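You operate a simulated robot arm through the tools that you are given. There is no shell and no other tool. Be economical: measure what you need, move in short steps, check, and stop when the job is done.

Carry out the task below with a simulated robot arm. There is one attempt and no reset: what you move stays moved.

TASK
Draw the orange fence fully back, take the silver block out of the gap and relock.
Fine: free the lever first; stand the block in the free spot beside the other two.
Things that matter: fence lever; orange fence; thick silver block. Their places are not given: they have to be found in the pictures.

It is judged by the outcome, as a careful person would: the job done as asked, and still so three seconds after it is handed in. It fails if anything else is knocked over, pushed out of place, dropped, spilled or broken.

THE ROBOT
A 7-joint arm with a two-finger parallel gripper, fixed in place. Base frame: the origin is at the foot of the arm, x ahead of it, y to its left, z up; the work surface is at about z = 800. Lengths are in mm, angles in degrees, forces in N, time in s.
With the tool pointing down near the work surface it reaches from about 300 to 700 mm from the base axis. Its first joint turns from -66.0 to 66.0 degrees. Payload 1.57 kg.
Tool frame: the origin (TCP) lies between the finger pads and is the grasp point; the fingertips stand 30 mm ahead of it; z points along the fingers, y is the line along which they close. The gripper opens to 110 mm. The fingers are 24 mm wide and 12 mm thick; the gripper's body (48 by 112 mm) begins 78 mm behind the TCP.
Orientation is that of the tool frame in the base frame, as a unit quaternion [x, y, z, w]. With the fingers straight down and closing along the base's y, the tool's x points along the base's -x, its y along +y and its z along -z.

THE INTERFACE
- The arm moves only by the tool jog_arm. Its argument "targets" is one flat list of numbers, 6 for each row, row after row: the shift along the tool's x, y, z in units of 50 mm (1.0 is 50 mm), then the turn, a rotation vector about the tool's x, y, z in units of 5 degrees (1.0 is 5 degrees). In form: [tx, ty, tz, rx, ry, rz, tx, ty, tz, rx, ry, rz, ...]. A call has 1 to 20 rows; each row shifts and turns the commanded pose from where the row before left it, along the tool's axes as they then stand. "grip" is the closure, from 0 (fully open) to 1 (shut), set as the call begins (left out, the last holds). A call with a number of a shift or a turn outside -1 to 1 is refused whole. A row lasts 0.2 s, in which the tool goes at most 50 mm and 8.6 degrees; a call with a longer step from one row to the next is refused whole, and so is a gripper value outside its range. A pose out of reach is approached as far as the arm can. The call stops where the force on the tool passes 70 N (or 10 N more than at its start, if that is more) or the arm is blocked; 0.2 s more then pass. The fingers move at their own pace (about 108 mm/s each) and stop on an object; they squeeze with about 20 N. The grip force told is the motor's: it shows also when the fingers shut on nothing. Time passes only in rows, and 0.2 s behind the last, so rows that do not move let the fingers close. It gives the time, the measured TCP pose, the force on the tool (base axes), the opening and the grip force at its end, in the units of the frame above (readings bear some noise).
- Cameras (640 x 400 px; columns grow to the right, rows downward): "scene" is fixed at [176.8, -402.8, 1409]; the picture's right is [0.65, -0.76, 0.00], its down [-0.39, -0.34, -0.85] and it looks along [0.65, 0.56, -0.52] (base axes); focal length 337 px, centre (320, 200). "wrist" rides on the gripper at [-36, 0, -80] in the tool frame; the picture's right is [0.00, -1.00, 0.00], its down [0.97, 0.00, -0.24] and it looks along [0.24, 0.00, 0.97] (tool axes); focal length 218 px, centre (320, 200).
- snapshot(camera): a new picture of that camera. No time passes.
- pixel_to_xyz(camera, pixels): for up to 12 pixels [column, row] of the newest picture of that camera ("zoom" is the newest enlarged one), the place [x, y, z] in the base frame of the surface seen there, good to about 2 mm. No time passes.
- inspect(camera, box): a new picture of the part [left, top, right, bottom] of that camera's present view, enlarged. No time passes.
- close_job(): hands the job in; it is judged then, once.

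Work in short steps. Measure before you move; look again where a grasp or a placing could have gone wrong, and mend it. You have 80 turns and 54 pictures in all, the two below and enlarged ones among them. Open the gripper and draw the arm clear of the work before you hand the job in, unless the task says otherwise; then end with one line.

The tools are called as a command line: name --argument value ..., lists and objects as JSON in quotes. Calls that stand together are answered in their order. jog_arm: Moves the arm, as the interface text tells. Its arguments: {"type":"object","properties":{"targets":{"type":"array"},"grip":{"type":"number"}},"required":["targets"]} The other tools are called the same way: snapshot (camera) takes a picture; pixel_to_xyz (camera, pixels) gives the place of the surface under pixels of a picture; inspect (camera, box) takes an enlarged picture of a part of a camera's view; close_job () hands the job in.

At the start:

```text
t: 0.0
tool_pos: [452.9, -77.1, 1159.9]
ee_rot: [0.001, 1.0, 0.0, 0.0]
contact_force: [-0.1, -0.4, 0.6]
grip_width: 109.9
finger_force: 0.0
```

scene: 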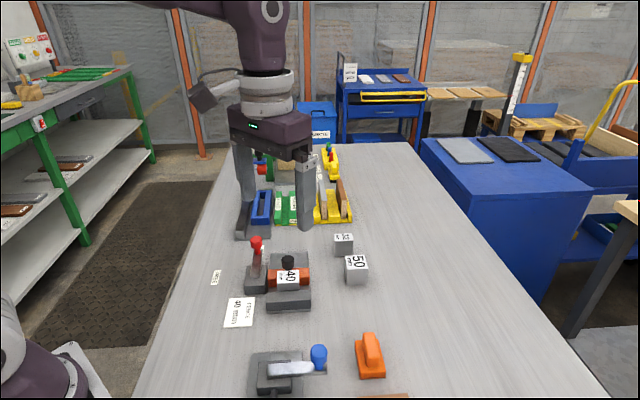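
wrist: 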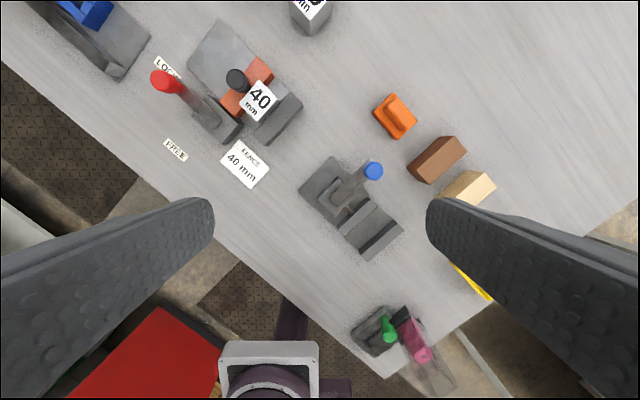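

I'll enlarge the fence fixture (around scene 280,280 and wrist 245,90) to read it.

inspect --camera "scene" --box '[200, 220, 390, 339]'

inspect --camera "wrist" --box '[120, 0, 360, 200]'

```text
3.36 times, centred on (295, 280) of scene
```

zoom: 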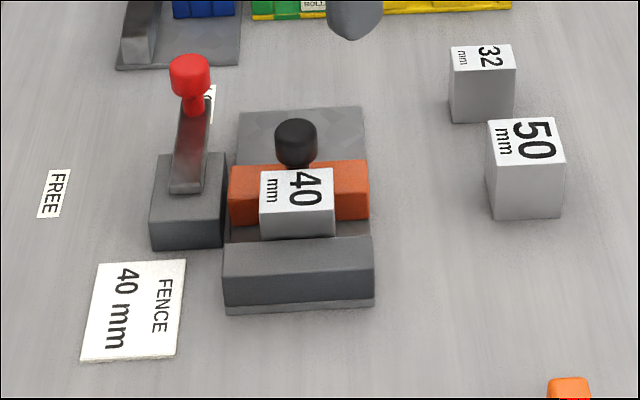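

```text
2.00 times, centred on (240, 100) of wrist
```

zoom: 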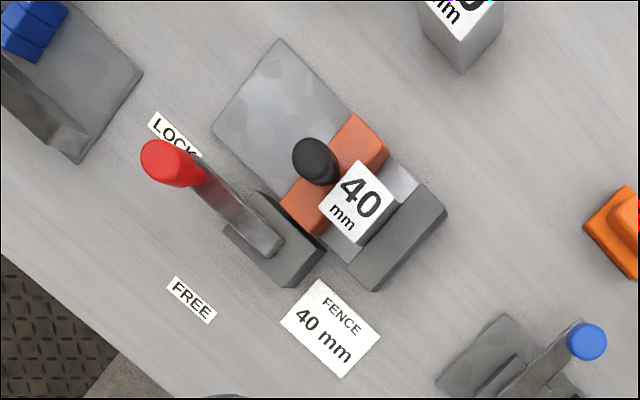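

I'll measure knob, lever pivot, fence, block, and labels in the wrist zoom, and the blocks in the scene picture.

pixel_to_xyz --camera "zoom" --pixels '[[160, 162], [195, 178], [275, 240], [288, 270], [192, 300], [172, 133], [312, 160], [365, 140], [295, 205], [360, 200], [280, 45], [410, 235]]'

pixel_to_xyz --camera "scene" --pixels '[[256, 241], [256, 270], [287, 259], [288, 277], [343, 237], [344, 250], [357, 261], [357, 277], [290, 295], [274, 272], [303, 277], [307, 270]]'

inspect --camera "scene" --box '[300, 200, 420, 300]'

```text
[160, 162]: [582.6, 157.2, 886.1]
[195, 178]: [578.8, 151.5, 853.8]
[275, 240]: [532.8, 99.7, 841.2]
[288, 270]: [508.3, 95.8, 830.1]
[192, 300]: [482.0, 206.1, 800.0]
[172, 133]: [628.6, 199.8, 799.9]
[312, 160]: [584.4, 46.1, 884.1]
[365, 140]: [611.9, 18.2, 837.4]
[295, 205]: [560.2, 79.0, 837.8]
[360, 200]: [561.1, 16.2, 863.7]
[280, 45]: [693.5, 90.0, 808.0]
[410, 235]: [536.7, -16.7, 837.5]
```

```text
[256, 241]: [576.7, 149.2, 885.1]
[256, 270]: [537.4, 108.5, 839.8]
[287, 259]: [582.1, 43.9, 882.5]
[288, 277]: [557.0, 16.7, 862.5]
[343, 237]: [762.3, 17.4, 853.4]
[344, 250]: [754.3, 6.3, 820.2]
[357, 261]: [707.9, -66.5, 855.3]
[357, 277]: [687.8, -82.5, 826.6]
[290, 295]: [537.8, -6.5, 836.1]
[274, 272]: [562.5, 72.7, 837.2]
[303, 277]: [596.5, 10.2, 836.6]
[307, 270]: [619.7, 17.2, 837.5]
```

```text
4.00 times, centred on (360, 250) of scene
```

zoom: 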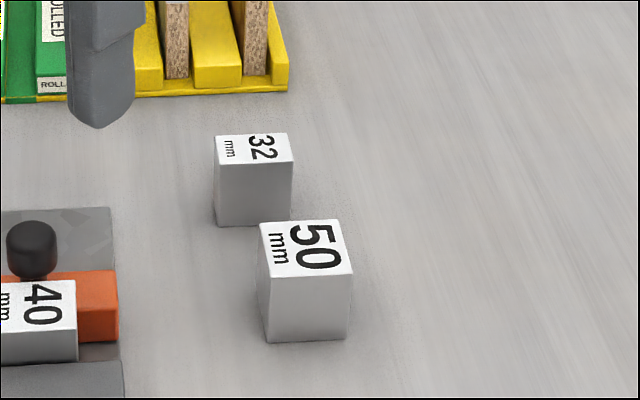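

No marking is seen near the blocks from here. I'll move ahead and look from above at the blocks' surroundings.

jog_arm --targets '[-0.8, 0, 0, 0, 0, 0, -0.8, 0, 0, 0, 0, 0, -0.8, 0, 0, 0, 0, 0, 0, 0, 0, 0, 0, 0]'

snapshot --camera "wrist"

snapshot --camera "scene"

```text
t: 1.0
tool_pos: [571.8, -77.2, 1160.7]
ee_rot: [0.001, 1.0, -0.001, 0.0]
contact_force: [-0.2, -0.8, -0.7]
grip_width: 110.2
finger_force: 0.0
```

```text
48 pictures are left
```

wrist: 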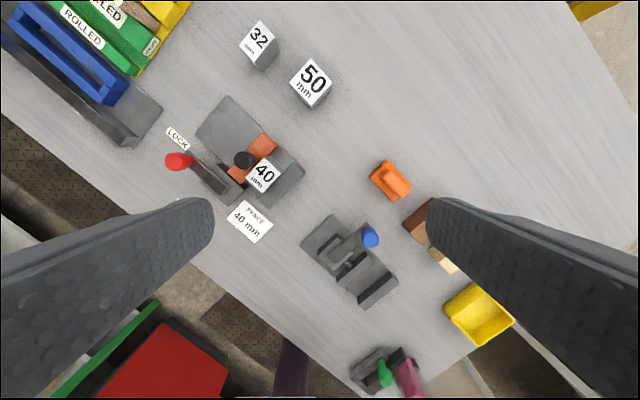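

```text
47 pictures are left
```

scene: 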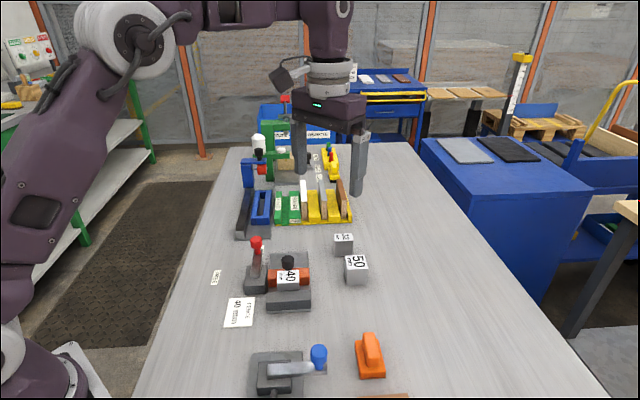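

inspect --camera "wrist" --box '[160, 0, 420, 220]'

```text
1.82 times, centred on (290, 110) of wrist
```

zoom: 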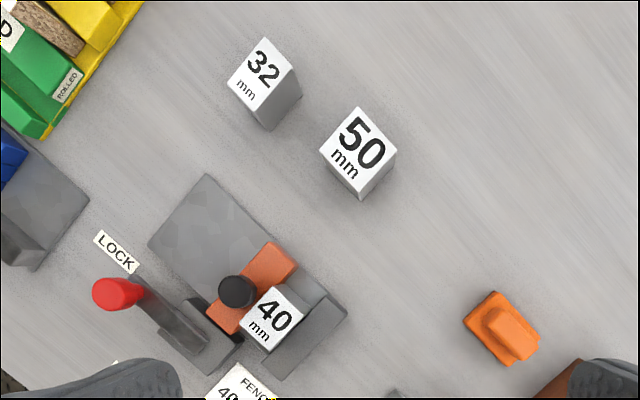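

Now measuring block corners, fixture corners and the fence precisely in this zoom.

pixel_to_xyz --camera "zoom" --pixels '[[263, 82], [357, 145], [322, 152], [358, 110], [394, 153], [230, 80], [266, 40], [299, 80], [455, 215], [205, 177], [150, 243], [344, 312]]'

pixel_to_xyz --camera "zoom" --pixels '[[270, 244], [296, 266], [209, 310], [238, 331], [243, 318], [273, 288], [302, 317], [270, 351], [320, 300], [342, 318], [275, 372], [236, 290]]'

pixel_to_xyz --camera "zoom" --pixels '[[110, 292], [135, 288], [150, 292], [205, 345], [185, 335], [170, 315], [115, 250], [200, 305], [240, 345], [200, 230], [180, 260], [230, 250]]'

```text
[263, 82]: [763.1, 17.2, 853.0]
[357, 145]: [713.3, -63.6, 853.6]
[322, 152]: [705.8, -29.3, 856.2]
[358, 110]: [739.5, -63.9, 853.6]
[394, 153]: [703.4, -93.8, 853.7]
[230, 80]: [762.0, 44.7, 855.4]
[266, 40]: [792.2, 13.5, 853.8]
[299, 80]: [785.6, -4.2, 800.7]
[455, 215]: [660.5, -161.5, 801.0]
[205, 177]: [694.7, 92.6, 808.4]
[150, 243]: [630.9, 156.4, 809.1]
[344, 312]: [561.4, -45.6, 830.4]
```

```text
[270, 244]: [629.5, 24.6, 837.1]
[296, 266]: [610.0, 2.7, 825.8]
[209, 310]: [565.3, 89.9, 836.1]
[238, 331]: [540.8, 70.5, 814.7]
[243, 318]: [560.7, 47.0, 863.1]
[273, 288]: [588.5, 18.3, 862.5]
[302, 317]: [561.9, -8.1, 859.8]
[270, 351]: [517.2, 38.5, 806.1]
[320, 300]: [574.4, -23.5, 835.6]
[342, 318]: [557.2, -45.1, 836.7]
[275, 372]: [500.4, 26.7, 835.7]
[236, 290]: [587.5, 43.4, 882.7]
```

```text
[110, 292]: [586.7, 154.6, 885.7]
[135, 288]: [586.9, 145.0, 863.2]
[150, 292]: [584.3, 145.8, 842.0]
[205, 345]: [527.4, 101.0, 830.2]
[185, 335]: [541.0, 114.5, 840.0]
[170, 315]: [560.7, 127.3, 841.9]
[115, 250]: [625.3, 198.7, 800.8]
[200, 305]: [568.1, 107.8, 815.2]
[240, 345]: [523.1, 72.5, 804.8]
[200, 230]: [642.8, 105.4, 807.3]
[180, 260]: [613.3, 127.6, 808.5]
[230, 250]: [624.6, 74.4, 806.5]
```

The fixture sits at 45°, lever knob near (583,155,886), fence knob near (585,45,883), block centre near (561,19). The third spot continues the 32→50 row to about (645,-138). I check heights of neighbours on the left before moving the arm over there.

pixel_to_xyz --camera "scene" --pixels '[[258, 140], [250, 170], [262, 169], [244, 222], [282, 130], [287, 258], [255, 243], [370, 345], [287, 266]]'

jog_arm --targets '[-0.05, 0.93, 0, 0, 0, 0, -0.05, 0.93, 0, 0, 0, 0, -0.05, 0.93, 0, 0, 0, 0, -0.05, 0.93, 0, 0, 0, 0, 0, 0.93, 0, 0, 0, 0, 0, 0, 0, 0, 0, 1, 0, 0, 0, 0, 0, 1, 0, 0, 0, 0, 0, 1, 0, 0, 0, 0, 0, 1, 0, 0, 0, 0, 0, 1, 0, 0, 0, 0, 0, 1, 0, 0, 0, 0, 0, 1, 0, 0, 0, 0, 0, 1, 0, 0, 0, 0, 0, 1]'

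snapshot --camera "wrist"

```text
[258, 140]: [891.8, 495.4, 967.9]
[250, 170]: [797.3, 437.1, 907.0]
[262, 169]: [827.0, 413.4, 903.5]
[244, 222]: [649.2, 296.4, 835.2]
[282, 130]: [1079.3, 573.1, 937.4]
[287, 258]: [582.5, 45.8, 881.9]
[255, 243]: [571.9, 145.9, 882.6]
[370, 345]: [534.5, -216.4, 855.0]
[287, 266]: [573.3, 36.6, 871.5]
```

```text
t: 4.0
tool_pos: [581.1, 154.6, 1161.7]
ee_rot: [0.383, 0.924, 0.0, 0.0]
contact_force: [-0.6, 0.4, -0.3]
grip_width: 110.2
finger_force: 0.0
```

```text
45 pictures are left
```

wrist: 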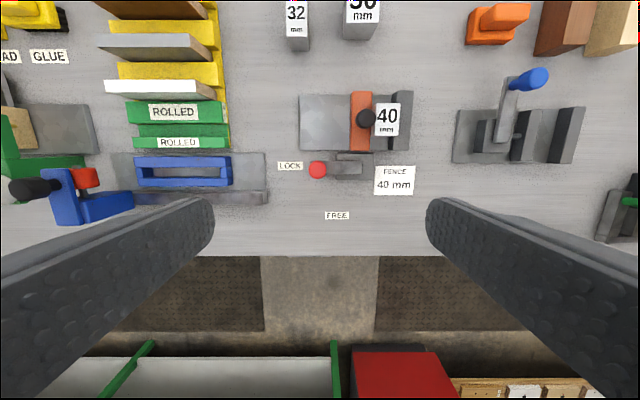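

Aligned view: red knob (318,170), LOCK (290,166), FREE (337,215). Zooming to find lever pivot.

inspect --camera "wrist" --box '[260, 80, 440, 230]'

```text
2.67 times, centred on (350, 155) of wrist
```

zoom: 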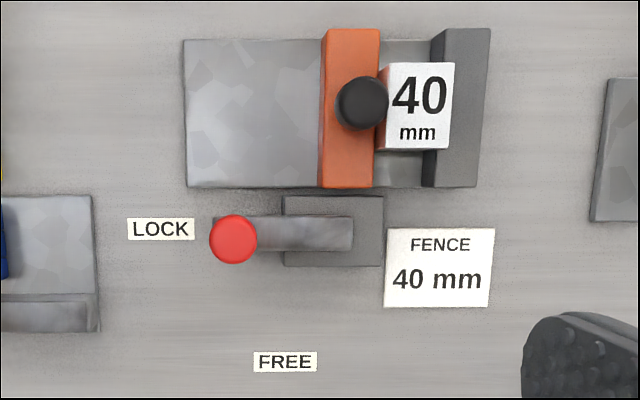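

pixel_to_xyz --camera "zoom" --pixels '[[233, 239], [350, 232], [280, 232], [340, 202], [330, 260], [285, 361], [160, 229], [362, 103], [360, 180], [320, 180], [186, 110], [430, 105]]'

```text
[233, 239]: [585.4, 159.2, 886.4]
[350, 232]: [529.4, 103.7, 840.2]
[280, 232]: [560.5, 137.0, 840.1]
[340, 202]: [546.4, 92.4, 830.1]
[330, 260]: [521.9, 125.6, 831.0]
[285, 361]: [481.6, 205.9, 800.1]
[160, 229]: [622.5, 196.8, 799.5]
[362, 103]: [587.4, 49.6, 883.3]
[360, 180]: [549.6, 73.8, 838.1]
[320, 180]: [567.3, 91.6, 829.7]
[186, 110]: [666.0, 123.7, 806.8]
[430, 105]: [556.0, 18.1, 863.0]
```

Lever lies along LOCK direction, pivot near (537,111), knob radius ~14. I'll shut the fingers and lower them on the fence side of the knob, to push it towards FREE; first stop above.

jog_arm --targets '[-0.648, 0.116, 0, 0, 0, 0, 0, 0, 0.9, 0, 0, 0, 0, 0, 0.9, 0, 0, 0, 0, 0, 0.9, 0, 0, 0, 0, 0, 0.9, 0, 0, 0, 0, 0, 0.8, 0, 0, 0, 0, 0, 0, 0, 0, 0]' --grip 1

inspect --camera "scene" --box '[200, 180, 360, 300]'

snapshot --camera "wrist"

```text
t: 5.6
tool_pos: [608.1, 133.9, 938.4]
ee_rot: [0.382, 0.924, 0.0, 0.0]
contact_force: [0.6, 1.5, -0.2]
grip_width: 0.3
finger_force: 19.9
```

```text
3.33 times, centred on (280, 240) of scene
```

zoom: 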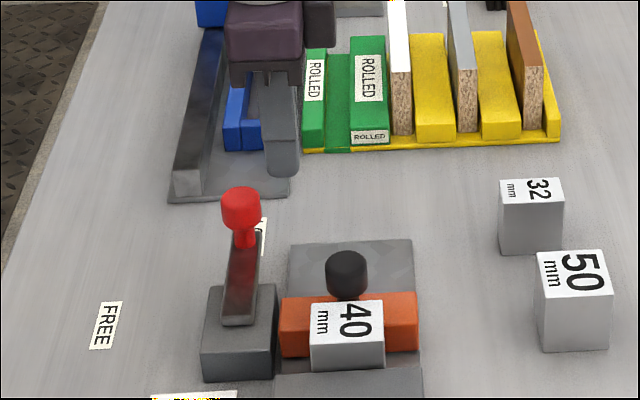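

```text
42 pictures are left
```

wrist: 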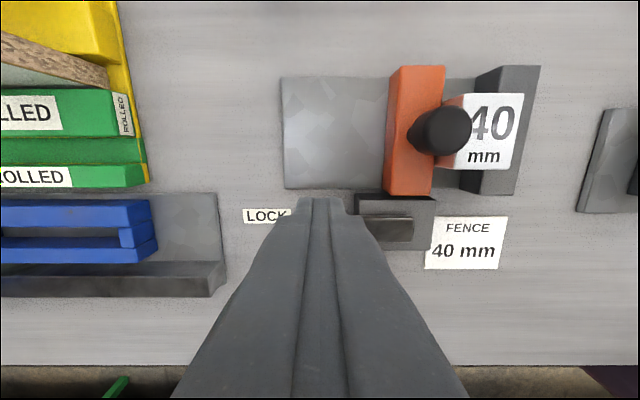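

The fingers are beside the knob on the fence side as planned. Descend 48 mm, then push gently 10 mm to make contact.

jog_arm --targets '[0, 0, 0.5, 0, 0, 0, 0, 0, 0.46, 0, 0, 0, 0.1, 0, 0, 0, 0, 0, 0.1, 0, 0, 0, 0, 0]'

jog_arm --targets '[0.117, 0.037, 0, 0, 0, -1, 0.117, 0.037, 0, 0, 0, -1, 0.117, 0.037, 0, 0, 0, -1]'

inspect --camera "scene" --box '[200, 180, 360, 300]'

```text
t: 6.6
tool_pos: [603.7, 141.7, 891.2]
ee_rot: [0.383, 0.924, 0.0, 0.0]
contact_force: [0.1, 0.3, 0.1]
grip_width: 0.1
finger_force: 19.4
```

```text
t: 7.4
tool_pos: [592.8, 158.5, 892.0]
ee_rot: [0.258, 0.966, -0.001, 0.0]
contact_force: [0.8, -0.7, -1.5]
grip_width: 0.1
finger_force: 19.8
```

```text
3.33 times, centred on (280, 240) of scene
```

zoom: 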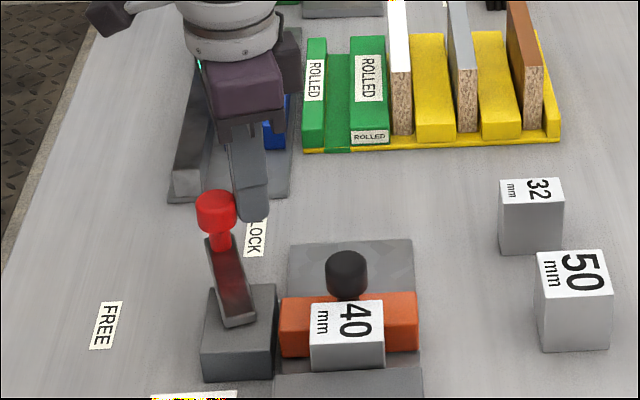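

The lever is turning with little force. Continue the arc.

jog_arm --targets '[0.117, 0.037, 0, 0, 0, -1, 0.117, 0.037, 0, 0, 0, -1, 0.117, 0.037, 0, 0, 0, -1, 0.117, 0.037, 0, 0, 0, -1, 0.117, 0.037, 0, 0, 0, -1, 0.117, 0.037, 0, 0, 0, -1, 0.117, 0.037, 0, 0, 0, -1, 0.117, 0.037, 0, 0, 0, -1]'

inspect --camera "scene" --box '[200, 180, 360, 300]'

```text
t: 9.2
tool_pos: [550.2, 180.7, 892.2]
ee_rot: [-0.087, 0.996, 0.0, 0.0]
contact_force: [1.3, 0.0, 0.4]
grip_width: 0.1
finger_force: 20.1
```

```text
3.33 times, centred on (280, 240) of scene
```

zoom: 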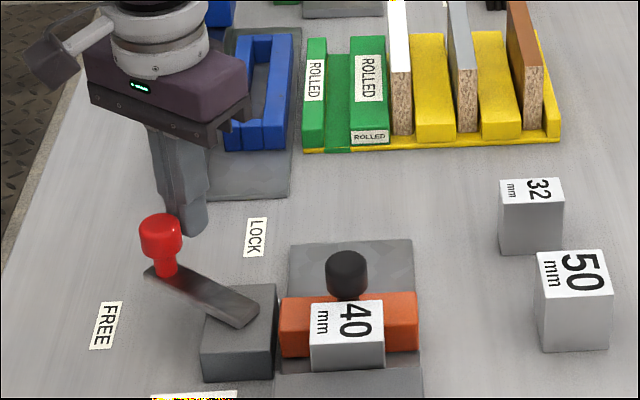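

Still moving freely; FREE label is further on. Continue in smaller portions.

jog_arm --targets '[0.117, 0.037, 0, 0, 0, -1, 0.117, 0.037, 0, 0, 0, -1, 0.117, 0.037, 0, 0, 0, -1, 0.117, 0.037, 0, 0, 0, -1]'

inspect --camera "scene" --box '[200, 180, 360, 300]'

snapshot --camera "wrist"

```text
t: 10.2
tool_pos: [528.7, 181.0, 894.0]
ee_rot: [-0.26, 0.966, 0.001, 0.005]
contact_force: [24.7, 5.5, -8.0]
grip_width: 0.0
finger_force: 20.0
```

```text
3.33 times, centred on (280, 240) of scene
```

zoom: 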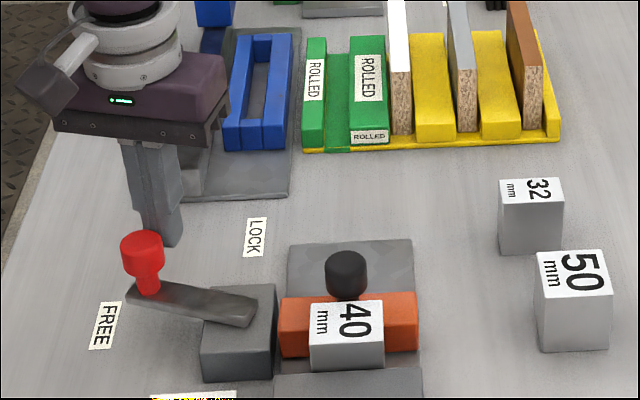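

```text
38 pictures are left
```

wrist: 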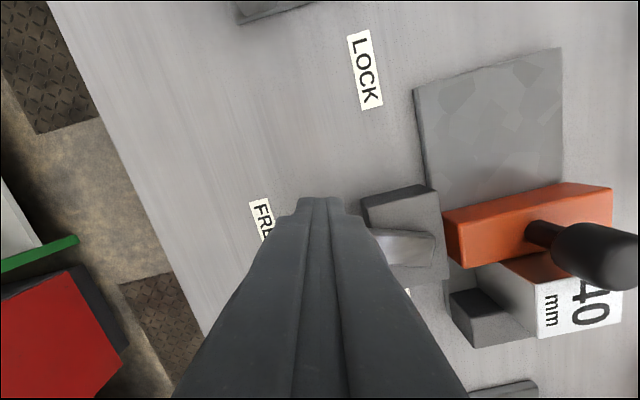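

Force is up to 25 N: likely the end stop. One small extra push to confirm.

jog_arm --targets '[0.08, 0, 0, 0, 0, 0]'

pixel_to_xyz --camera "scene" --pixels '[[235, 241], [236, 252], [270, 272]]'

```text
t: 10.6
tool_pos: [528.6, 180.7, 894.0]
ee_rot: [-0.259, 0.966, 0.001, 0.008]
contact_force: [47.1, 10.7, -12.2]
grip_width: 0.0
finger_force: 19.6
```

```text
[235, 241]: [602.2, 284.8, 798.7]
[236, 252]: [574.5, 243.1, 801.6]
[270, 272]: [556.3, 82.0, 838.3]
```

The knob is at its end stop at FREE (tool did not move, 47 N). Back off, rise, turn to yaw 45° and go above the black fence knob with fingers open.

jog_arm --targets '[-0.5, 0, 0, 0, 0, 0, 0, 0, -0.9, 0, 0, 0, 0, 0, -0.9, 0, 0, 0, 0, 0, 0, 0, 0, -1, 0, 0, 0, 0, 0, -1, 0, 0, 0, 0, 0, -1, 0.4, -0.88, 0, 0, 0, 0, 0.4, -0.88, 0, 0, 0, 0, 0.4, -0.87, 0, 0, 0, 0, 0, 0, 0, 0, 0, 0]' --grip 0.45

snapshot --camera "wrist"

inspect --camera "scene" --box '[200, 180, 360, 300]'

```text
t: 12.8
tool_pos: [596.3, 56.2, 983.4]
ee_rot: [-0.383, 0.924, 0.0, -0.001]
contact_force: [-0.3, -0.7, 0.2]
grip_width: 60.5
finger_force: 0.0
```

```text
37 pictures are left
```

wrist: 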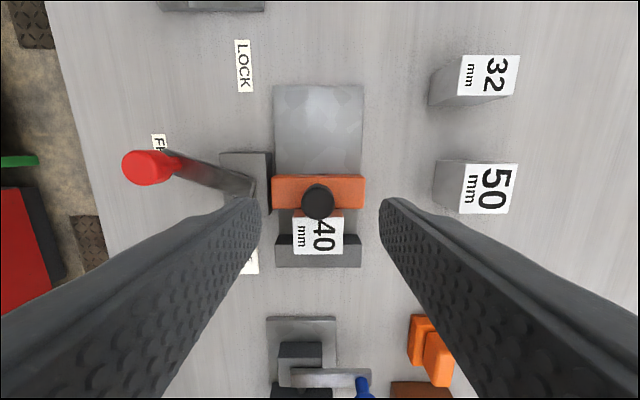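

```text
3.33 times, centred on (280, 240) of scene
```

zoom: 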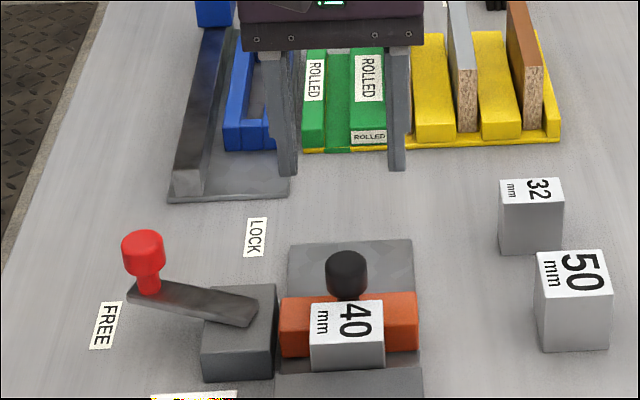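

Lever sits at FREE. Measure the fence knob, block corners, lever knob and the blocks from this aligned view.

pixel_to_xyz --camera "wrist" --pixels '[[318, 194], [303, 198], [332, 198], [294, 222], [342, 222], [318, 253], [145, 168], [245, 187], [490, 86], [487, 188], [465, 165], [515, 165]]'

```text
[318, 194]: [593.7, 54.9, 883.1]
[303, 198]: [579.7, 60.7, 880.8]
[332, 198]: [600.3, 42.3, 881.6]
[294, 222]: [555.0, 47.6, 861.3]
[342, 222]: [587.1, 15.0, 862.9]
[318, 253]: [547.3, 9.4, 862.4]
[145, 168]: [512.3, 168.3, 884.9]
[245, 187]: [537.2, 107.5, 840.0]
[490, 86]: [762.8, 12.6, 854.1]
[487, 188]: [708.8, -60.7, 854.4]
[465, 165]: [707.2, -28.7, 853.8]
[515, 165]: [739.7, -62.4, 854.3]
```

Knob centre near (588,50). Shift 9 mm towards the block, descend to z≈890 (tips at 860) and close.

jog_arm --targets '[0.19, 0.02, 0, 0, 0, 0, 0, 0, 0.65, 0, 0, 0, 0, 0, 0.65, 0, 0, 0, 0, 0, 0.55, 0, 0, 0, 0, 0, 0, 0, 0, 0]'

jog_arm --targets '[0, 0, 0, 0, 0, 0, 0, 0, 0, 0, 0, 0, 0, 0, 0, 0, 0, 0]' --grip 1

inspect --camera "scene" --box '[200, 180, 360, 300]'

```text
t: 14.0
tool_pos: [587.0, 49.3, 888.3]
ee_rot: [-0.383, 0.924, 0.0, 0.0]
contact_force: [0.2, -0.9, 0.9]
grip_width: 60.2
finger_force: 0.1
```

```text
t: 14.8
tool_pos: [587.0, 49.6, 889.3]
ee_rot: [-0.383, 0.924, -0.001, 0.001]
contact_force: [7.1, -6.3, -6.8]
grip_width: 29.6
finger_force: 38.8
```

```text
3.33 times, centred on (280, 240) of scene
```

zoom: 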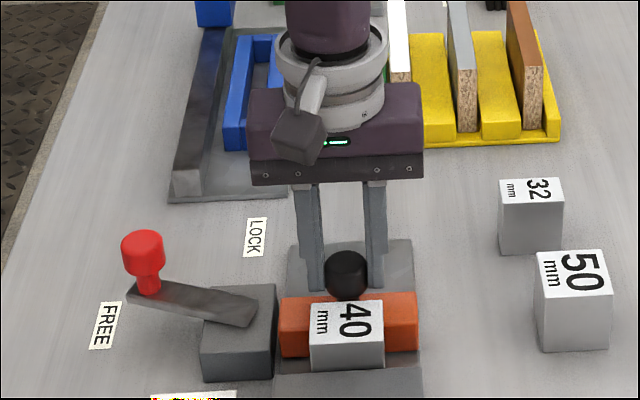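

Knob held at 29.6 mm. Draw the fence back (tool −x) in gentle steps.

jog_arm --targets '[-0.15, 0, 0, 0, 0, 0, -0.15, 0, 0, 0, 0, 0, -0.15, 0, 0, 0, 0, 0, -0.15, 0, 0, 0, 0, 0]'

inspect --camera "scene" --box '[200, 180, 360, 300]'

```text
t: 15.8
tool_pos: [608.2, 71.1, 888.3]
ee_rot: [-0.383, 0.924, 0.0, -0.001]
contact_force: [10.0, -11.2, -38.3]
grip_width: 29.3
finger_force: 38.7
```

```text
3.33 times, centred on (280, 240) of scene
```

zoom: 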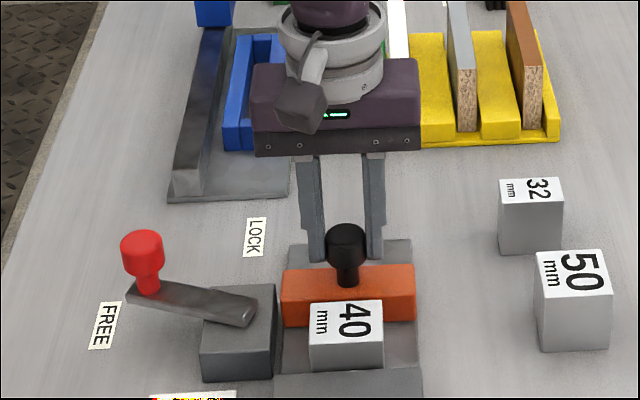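

Fence moves with the knob; a downward 38 N shows, so I add a slight lowering and continue.

jog_arm --targets '[-0.1, 0, 0.02, 0, 0, 0, -0.15, 0, 0, 0, 0, 0, -0.15, 0, 0, 0, 0, 0]'

jog_arm --targets '[-0.1, 0, 0.0, 0, 0, 0, -0.1, 0, 0, 0, 0, 0, -0.1, 0, 0, 0, 0, 0]'

inspect --camera "scene" --box '[200, 180, 360, 300]'

```text
t: 16.6
tool_pos: [626.1, 89.0, 891.3]
ee_rot: [-0.384, 0.923, 0.001, 0.005]
contact_force: [0.4, -0.4, -0.2]
grip_width: 0.0
finger_force: 21.0
```

```text
t: 17.4
tool_pos: [634.0, 97.1, 888.8]
ee_rot: [-0.383, 0.924, 0.001, 0.0]
contact_force: [0.4, 0.2, 1.3]
grip_width: 0.0
finger_force: 22.0
```

```text
3.33 times, centred on (280, 240) of scene
```

zoom: 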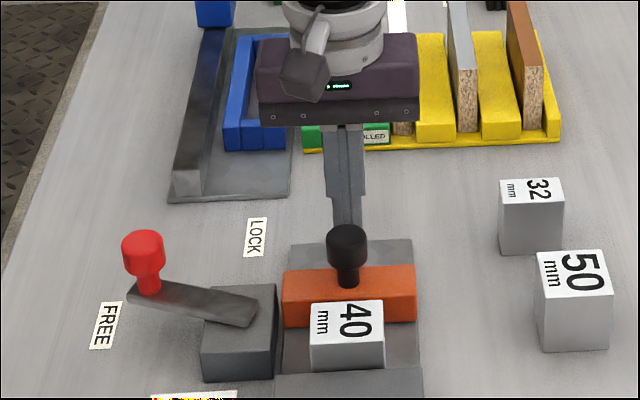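

The fingers slipped off the knob; the fence stands part way (or at a stop). Measure the fence now.

pixel_to_xyz --camera "zoom" --pixels '[[347, 235], [300, 278], [400, 275], [290, 270], [414, 266], [345, 245], [350, 325]]'

inspect --camera "scene" --box '[250, 230, 330, 290]'

```text
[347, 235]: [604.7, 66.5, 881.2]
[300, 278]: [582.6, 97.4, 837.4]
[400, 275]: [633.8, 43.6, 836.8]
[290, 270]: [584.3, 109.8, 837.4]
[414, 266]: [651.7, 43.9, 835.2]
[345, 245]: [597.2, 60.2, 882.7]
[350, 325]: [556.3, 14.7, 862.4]
```

```text
6.67 times, centred on (290, 260) of scene
```

zoom: 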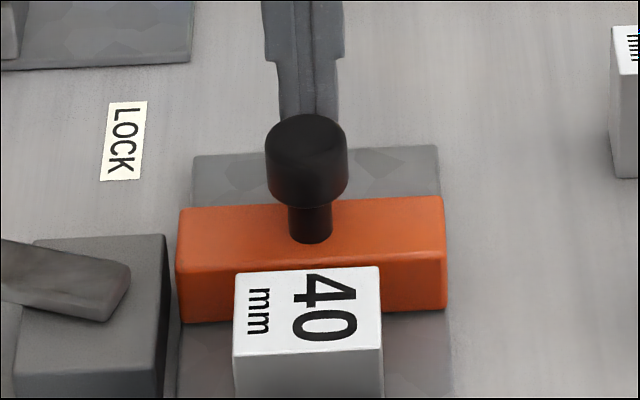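

The fence moved ~27 mm only (knob now near (606,68)), with ~65 mm of plate left behind it. I'll hop the shut fingers over the knob and push it from the block side; the space between block and knob is ~32 mm.

jog_arm --targets '[0, 0, -0.8, 0, 0, 0, 0, 0, -0.6, 0, 0, 0, 0.7, -0.015, 0, 0, 0, 0, 0.71, -0.015, 0, 0, 0, 0, 0, 0, 0.7, 0, 0, 0, 0, 0, 0, 0, 0, 0]'

inspect --camera "wrist" --box '[220, 80, 420, 280]'

inspect --camera "scene" --box '[220, 200, 340, 290]'

```text
t: 18.8
tool_pos: [583.6, 44.3, 925.9]
ee_rot: [-0.383, 0.924, 0.001, 0.0]
contact_force: [-1.2, -0.2, -0.1]
grip_width: 0.0
finger_force: 21.5
```

```text
2.00 times, centred on (320, 180) of wrist
```

zoom: 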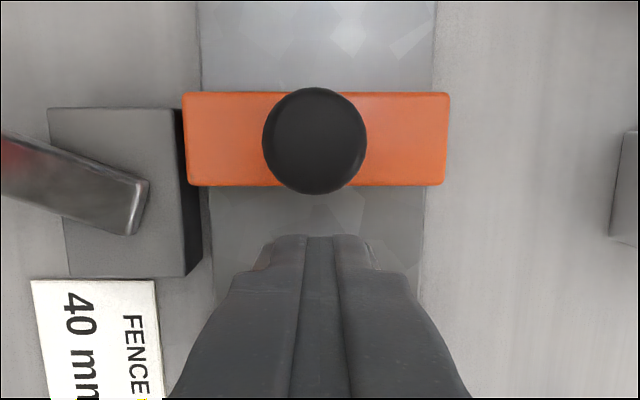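

```text
4.44 times, centred on (280, 245) of scene
```

zoom: 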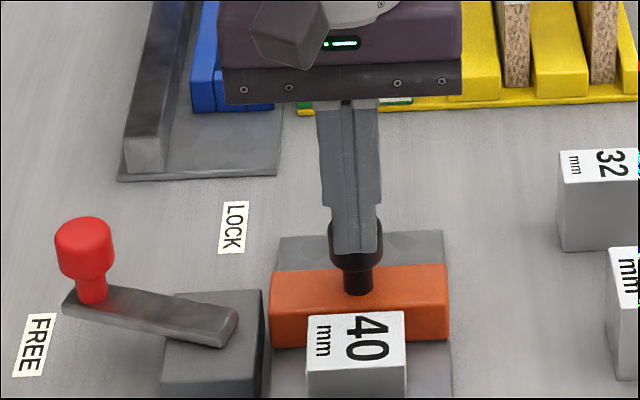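

Clear view of the knob (315,140 in the wrist picture zoom). Lower 41 mm and push along the slide.

jog_arm --targets '[-0.05, 0, 0.3, 0, 0, 0, 0, 0, 0.3, 0, 0, 0, 0, 0, 0.2, 0, 0, 0, 0, 0, 0, 0, 0, 0]'

jog_arm --targets '[-0.1, 0, 0, 0, 0, 0, -0.1, 0, 0, 0, 0, 0, -0.1, 0, 0, 0, 0, 0, -0.1, 0, 0, 0, 0, 0]'

inspect --camera "scene" --box '[220, 200, 340, 290]'

```text
t: 19.8
tool_pos: [587.3, 47.8, 884.7]
ee_rot: [-0.383, 0.924, -0.001, 0.001]
contact_force: [-0.9, 0.4, 0.2]
grip_width: 0.0
finger_force: 21.3
```

```text
t: 20.8
tool_pos: [593.7, 51.5, 885.1]
ee_rot: [-0.38, 0.925, -0.003, -0.014]
contact_force: [-9.1, -9.1, 3.1]
grip_width: 0.0
finger_force: 21.4
stopped in row 4: the force on the tool passed its limit (the readings are from after the stop); the commanded pose is now the measured one
```

```text
4.44 times, centred on (280, 245) of scene
```

zoom: 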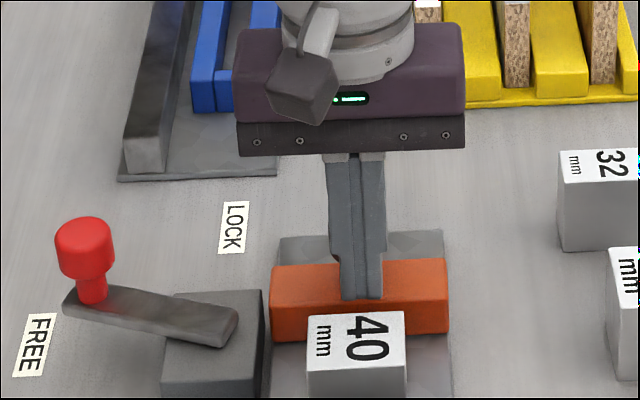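

Blocked at >70 N after ~3 mm more: the fence is against its back stop. Back off, rise, level the tool, open to ~64 mm and look from above the block.

jog_arm --targets '[0.06, 0, 0, 0, 0, 0, 0, 0, -0.8, 0.06, -0.32, -0.07, 0, 0, -0.8, 0, 0, 0, 0.45, 0.02, 0, 0, 0, 0, 0.4, 0.02, 0, 0, 0, 0, 0, 0, 0, 0, 0, 0]' --grip 0.42

snapshot --camera "wrist"

inspect --camera "scene" --box '[220, 200, 340, 290]'

```text
t: 22.2
tool_pos: [558.6, 22.4, 964.1]
ee_rot: [-0.383, 0.924, 0.0, 0.002]
contact_force: [-0.5, 0.2, 0.2]
grip_width: 63.9
finger_force: 0.0
```

```text
28 pictures are left
```

wrist: 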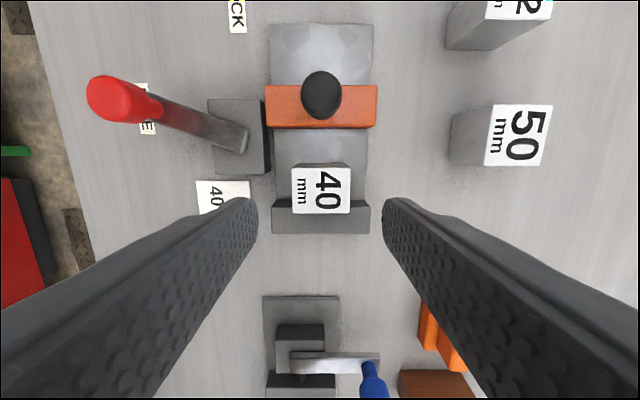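

```text
4.44 times, centred on (280, 245) of scene
```

zoom: 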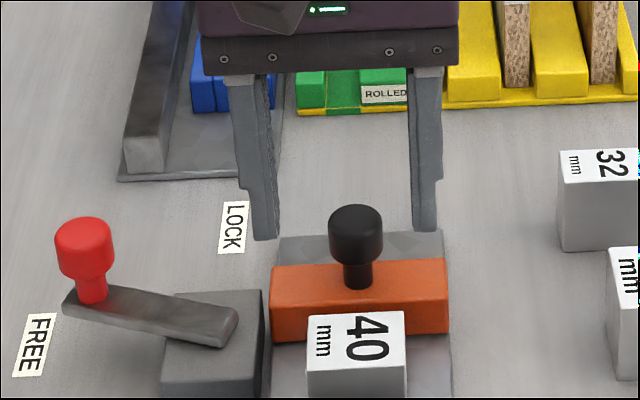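

Block top spans (292..350, 166..214). Measure its corners, the fence, and candidate placing spot.

pixel_to_xyz --camera "wrist" --pixels '[[294, 190], [348, 190], [321, 168], [321, 212], [321, 82], [280, 90], [365, 90], [280, 212], [515, 135], [490, 106], [487, 164], [552, 106]]'

pixel_to_xyz --camera "zoom" --pixels '[[355, 220], [440, 262], [275, 272], [275, 335], [448, 325]]'

```text
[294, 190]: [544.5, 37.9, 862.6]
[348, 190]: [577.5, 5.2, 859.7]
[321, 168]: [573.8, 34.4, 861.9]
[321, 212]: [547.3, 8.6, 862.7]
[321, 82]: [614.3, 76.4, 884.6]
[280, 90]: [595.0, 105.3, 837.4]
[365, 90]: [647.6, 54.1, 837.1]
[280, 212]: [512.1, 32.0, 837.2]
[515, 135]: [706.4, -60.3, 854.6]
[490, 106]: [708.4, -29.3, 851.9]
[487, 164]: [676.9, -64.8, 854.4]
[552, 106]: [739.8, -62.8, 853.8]
```

```text
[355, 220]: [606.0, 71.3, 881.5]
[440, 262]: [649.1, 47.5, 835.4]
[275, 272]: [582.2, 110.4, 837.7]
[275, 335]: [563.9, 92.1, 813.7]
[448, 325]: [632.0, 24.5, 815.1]
```

Block is 46 mm wide across, centre (560,21). Correct 2 mm, descend to z≈846 and close.

jog_arm --targets '[0, -0.05, 0.8, 0, 0, 0, 0, 0, 0.8, 0, 0, 0, 0, 0, 0.5, 0, 0, 0, 0, 0, 0.26, 0, 0, 0, 0, 0, 0, 0, 0, 0]'

jog_arm --targets '[0, 0, 0, 0, 0, 0, 0, 0, 0, 0, 0, 0, 0, 0, 0, 0, 0, 0]' --grip 1

jog_arm --targets '[0, 0, -0.2, 0, 0, 0, 0, 0, -0.3, 0, 0, 0]'

inspect --camera "scene" --box '[200, 180, 360, 300]'

```text
t: 23.4
tool_pos: [563.9, 22.7, 844.0]
ee_rot: [-0.383, 0.924, 0.0, 0.002]
contact_force: [0.0, -0.2, 0.9]
grip_width: 63.7
finger_force: 0.1
```

```text
t: 24.2
tool_pos: [565.6, 22.5, 844.3]
ee_rot: [-0.384, 0.924, 0.0, 0.002]
contact_force: [-0.2, -0.1, -0.8]
grip_width: 50.2
finger_force: 20.1
```

```text
t: 24.8
tool_pos: [564.2, 24.4, 872.6]
ee_rot: [-0.384, 0.923, 0.0, 0.002]
contact_force: [0.3, -0.3, -2.1]
grip_width: 49.8
finger_force: 19.7
```

```text
3.33 times, centred on (280, 240) of scene
```

zoom: 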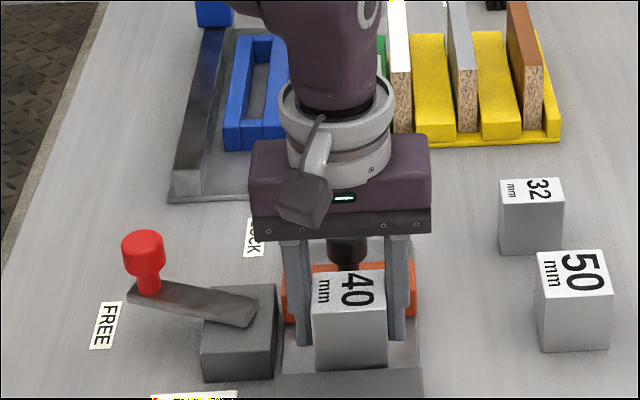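

The block is lifted. Raise it clear and carry it over the free spot next to the 50 block, around (655,-138).

jog_arm --targets '[0, 0, -0.7, 0, 0, 0, 0, 0, -0.7, 0, 0, 0, 0.2, -0.6, 0, 0, 0, 0, 0.2, -0.6, 0, 0, 0, 0, 0.2, -0.6, 0, 0, 0, 0, 0.2, -0.6, 0, 0, 0, 0, 0.2, -0.6, 0, 0, 0, 0, 0, -0.6, 0, 0, 0, 0, 0, 0, 0, 0, 0, 0, 0, 0, 0, 0, 0, 0]'

snapshot --camera "scene"

snapshot --camera "wrist"

```text
t: 27.0
tool_pos: [654.7, -140.7, 941.3]
ee_rot: [-0.384, 0.924, 0.0, 0.003]
contact_force: [-1.1, -0.1, -3.0]
grip_width: 49.8
finger_force: 19.7
```

```text
25 pictures are left
```

scene: 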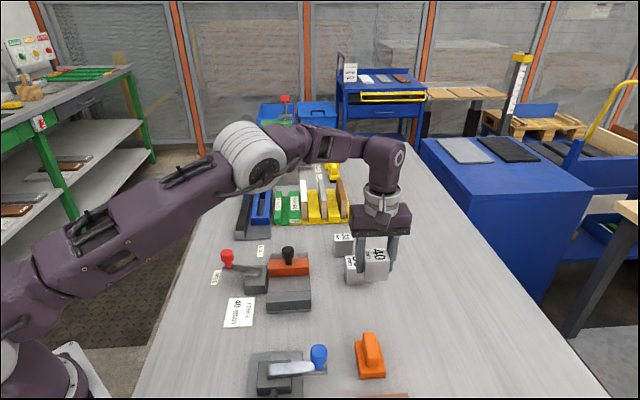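

```text
24 pictures are left
```

wrist: 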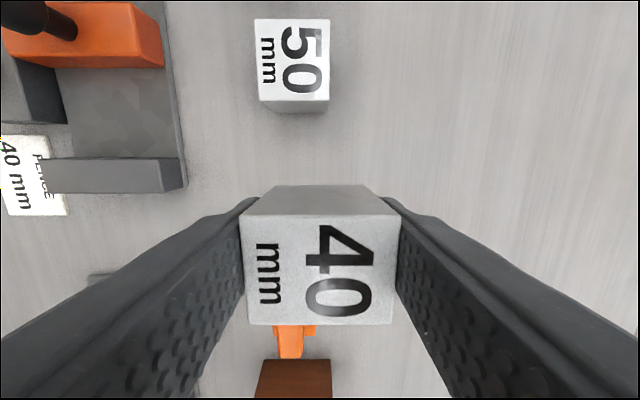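

The spot is clear. Lower 100 mm, then creep until the table is felt.

jog_arm --targets '[0, 0, 0.6, 0, 0, 0, 0, 0, 0.6, 0, 0, 0, 0, 0, 0.5, 0, 0, 0, 0, 0, 0.3, 0, 0, 0, 0, 0, 0, 0, 0, 0]'

jog_arm --targets '[0, 0, 0.04, 0, 0, 0, 0, 0, 0.03, 0, 0, 0, 0, 0, 0, 0, 0, 0]'

inspect --camera "scene" --box '[300, 200, 460, 320]'

```text
t: 28.2
tool_pos: [656.1, -140.4, 842.8]
ee_rot: [-0.383, 0.924, 0.0, 0.003]
contact_force: [-0.1, -0.4, -2.4]
grip_width: 49.9
finger_force: 19.8
```

```text
t: 29.0
tool_pos: [655.0, -140.7, 837.6]
ee_rot: [-0.384, 0.923, 0.001, 0.002]
contact_force: [-0.4, 0.1, -2.8]
grip_width: 50.1
finger_force: 20.0
```

```text
3.33 times, centred on (380, 260) of scene
```

zoom: 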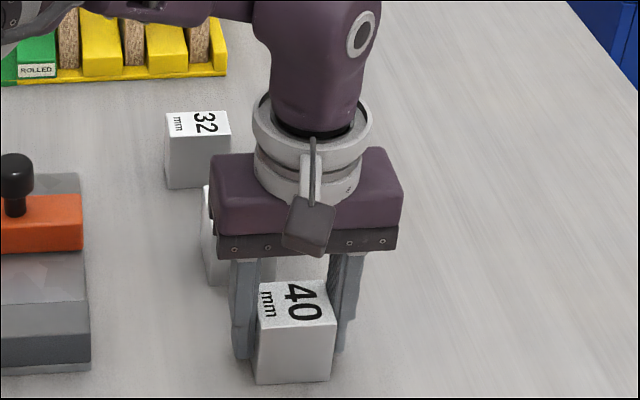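

No contact yet; creep on by 1 mm steps.

jog_arm --targets '[0, 0, 0.02, 0, 0, 0, 0, 0, 0, 0, 0, 0]'

jog_arm --targets '[0, 0, 0.02, 0, 0, 0, 0, 0, 0, 0, 0, 0]'

```text
t: 29.6
tool_pos: [656.5, -141.0, 838.0]
ee_rot: [-0.383, 0.924, -0.001, 0.003]
contact_force: [-5.8, 0.9, 15.5]
grip_width: 50.1
finger_force: 19.8
```

```text
t: 30.2
tool_pos: [655.2, -140.6, 835.0]
ee_rot: [-0.384, 0.924, 0.0, 0.004]
contact_force: [-2.8, 2.6, 17.2]
grip_width: 50.1
finger_force: 20.3
```

Contact felt (15–17 N upward). Open and rise straight up.

jog_arm --targets '[0, 0, -0.02, 0, 0, 0, 0, 0, 0, 0, 0, 0, 0, 0, 0, 0, 0, 0]' --grip 0.36

jog_arm --targets '[0, 0, -0.5, 0, 0, 0, 0, 0, -0.8, 0, 0, 0, 0, 0, -0.8, 0, 0, 0, 0, 0, -0.5, 0, 0, 0]'

snapshot --camera "wrist"

inspect --camera "scene" --box '[210, 200, 430, 340]'

```text
t: 31.0
tool_pos: [654.7, -141.6, 837.2]
ee_rot: [-0.384, 0.923, 0.0, 0.002]
contact_force: [-1.0, -0.7, 0.5]
grip_width: 70.4
finger_force: 0.0
```

```text
t: 32.0
tool_pos: [656.2, -140.9, 968.6]
ee_rot: [-0.384, 0.924, 0.001, 0.003]
contact_force: [0.3, 0.6, -0.2]
grip_width: 70.4
finger_force: 0.0
```

```text
22 pictures are left
```

wrist: 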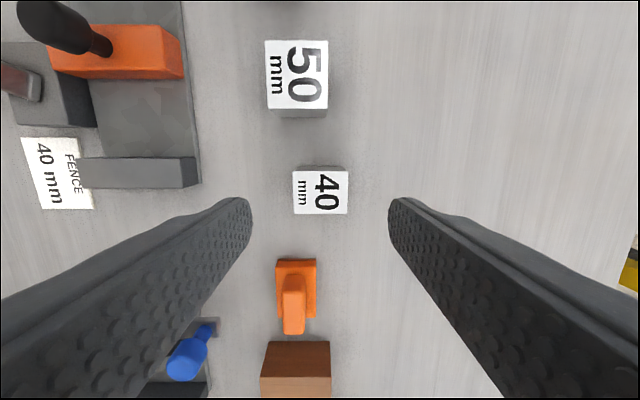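

```text
2.86 times, centred on (320, 270) of scene
```

zoom: 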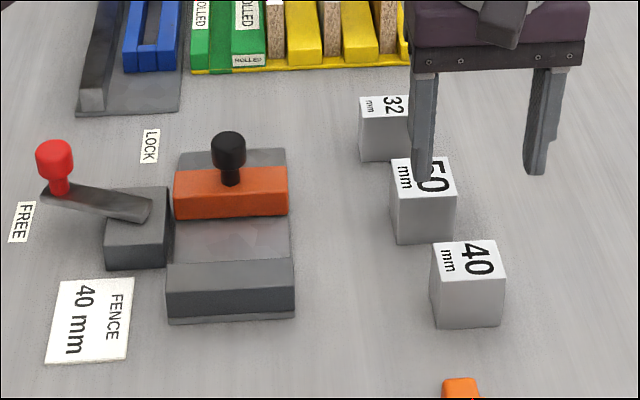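

The block stands in the row (40 at wrist 320,192; 50 and 32 untouched). To make sure the fence is fully back I'll press its front face low down with shut fingers.

jog_arm --targets '[-0.24, 0.61, 0, 0, 0, 0, -0.24, 0.61, 0, 0, 0, 0, -0.24, 0.61, 0, 0, 0, 0, -0.24, 0.61, 0, 0, 0, 0, -0.24, 0.61, 0, 0, 0, 0, -0.24, 0.6, 0, 0, 0, 0, 0, 0, 0, 0, 0, 0]' --grip 1

inspect --camera "wrist" --box '[180, 0, 460, 240]'

```text
t: 33.6
tool_pos: [577.6, 38.7, 966.6]
ee_rot: [-0.384, 0.924, 0.001, 0.003]
contact_force: [0.1, 0.1, 0.1]
grip_width: 0.0
finger_force: 20.4
```

```text
1.67 times, centred on (320, 120) of wrist
```

zoom: 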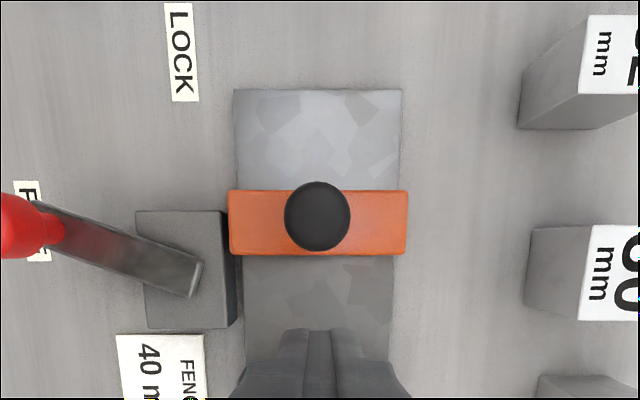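

Descend into the gap in front of the fence and push 25 mm.

jog_arm --targets '[0, 0, 0.8, 0, 0, 0, 0, 0, 0.8, 0, 0, 0, 0, 0, 0.7, 0, 0, 0, 0, 0, 0, 0, 0, 0, -0.15, 0, 0, 0, 0, 0, -0.1, 0, 0, 0, 0, 0, -0.1, 0, 0, 0, 0, 0]'

jog_arm --targets '[-0.08, 0, 0, 0, 0, 0, -0.08, 0, 0, 0, 0, 0, -0.08, 0, 0, 0, 0, 0]'

inspect --camera "scene" --box '[210, 200, 370, 320]'

```text
t: 35.2
tool_pos: [589.6, 50.7, 850.6]
ee_rot: [-0.383, 0.924, -0.001, 0.002]
contact_force: [-3.7, -2.7, 2.1]
grip_width: 0.1
finger_force: 19.6
```

```text
t: 36.1
tool_pos: [591.9, 51.2, 848.7]
ee_rot: [-0.381, 0.925, -0.002, -0.013]
contact_force: [-6.1, -7.0, 2.7]
grip_width: 0.2
finger_force: 19.4
stopped in row 3: the force on the tool passed its limit (the readings are from after the stop); the commanded pose is now the measured one
```

```text
3.33 times, centred on (290, 260) of scene
```

zoom: 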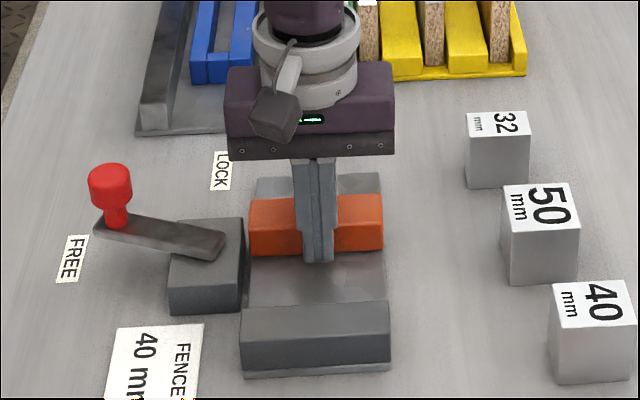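

Confirmed: stopped at the back stop again (>70 N, no movement). Back off, rise, level, turn to yaw 23° for relocking.

jog_arm --targets '[0.1, 0, 0, 0, 0, 0, 0, 0, -0.8, 0.06, -0.32, -0.07, 0, 0, -0.8, 0, 0, 0, 0, 0, -0.7, 0, 0, 0, 0, 0, 0, 0, 0, 1, 0, 0, 0, 0, 0, 1, 0, 0, 0, 0, 0, 1, 0, 0, 0, 0, 0, 1, 0, 0, 0, 0, 0, 0.4, 0, 0, 0, 0, 0, 0]'

snapshot --camera "wrist"

```text
t: 38.3
tool_pos: [588.2, 49.8, 964.2]
ee_rot: [-0.201, 0.98, 0.002, 0.003]
contact_force: [0.3, -0.3, 0.2]
grip_width: 0.0
finger_force: 19.7
```

```text
18 pictures are left
```

wrist: 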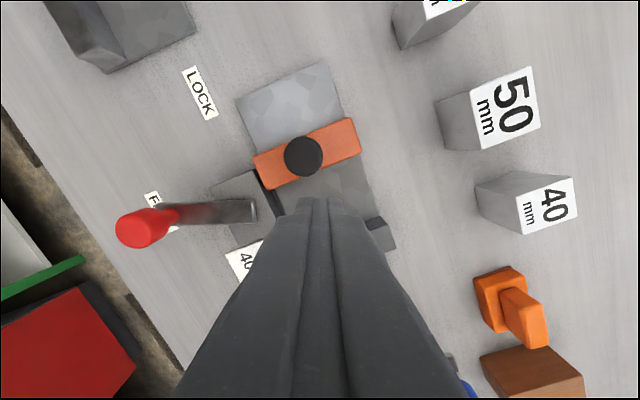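

Lever lies exactly along the tool's y. Measure its knob and tail.

pixel_to_xyz --camera "wrist" --pixels '[[136, 228], [120, 230], [140, 212], [140, 244], [250, 210], [230, 211]]'

```text
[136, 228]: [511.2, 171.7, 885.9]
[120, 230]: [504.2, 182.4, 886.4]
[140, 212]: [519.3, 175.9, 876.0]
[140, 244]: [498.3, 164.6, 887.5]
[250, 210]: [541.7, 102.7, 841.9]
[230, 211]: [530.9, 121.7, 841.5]
```

Knob centre ≈(510,172). Move the shut fingers to its far side (480,159), then lower to z≈890.

jog_arm --targets '[0.29, 0.72, 0, 0, 0, 0, 0.29, 0.72, 0, 0, 0, 0, 0.28, 0.71, 0, 0, 0, 0, 0.28, 0.71, 0, 0, 0, 0, 0, 0, 0.4, 0, 0, 0, 0, 0, 0, 0, 0, 0]'

inspect --camera "scene" --box '[180, 180, 340, 300]'

```text
t: 39.7
tool_pos: [481.2, 156.1, 943.6]
ee_rot: [-0.2, 0.98, 0.001, 0.001]
contact_force: [-0.2, 0.2, 0.8]
grip_width: 0.0
finger_force: 19.8
```

```text
3.33 times, centred on (260, 240) of scene
```

zoom: 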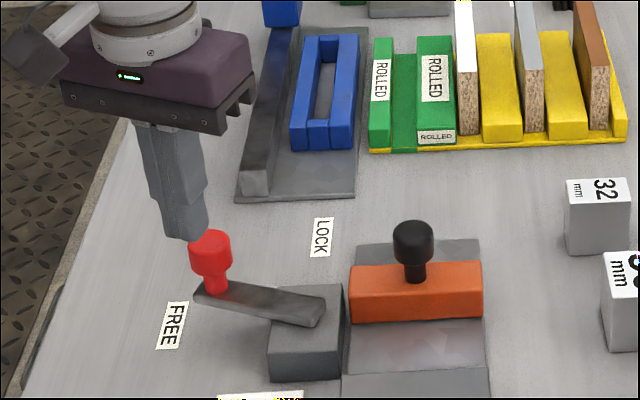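

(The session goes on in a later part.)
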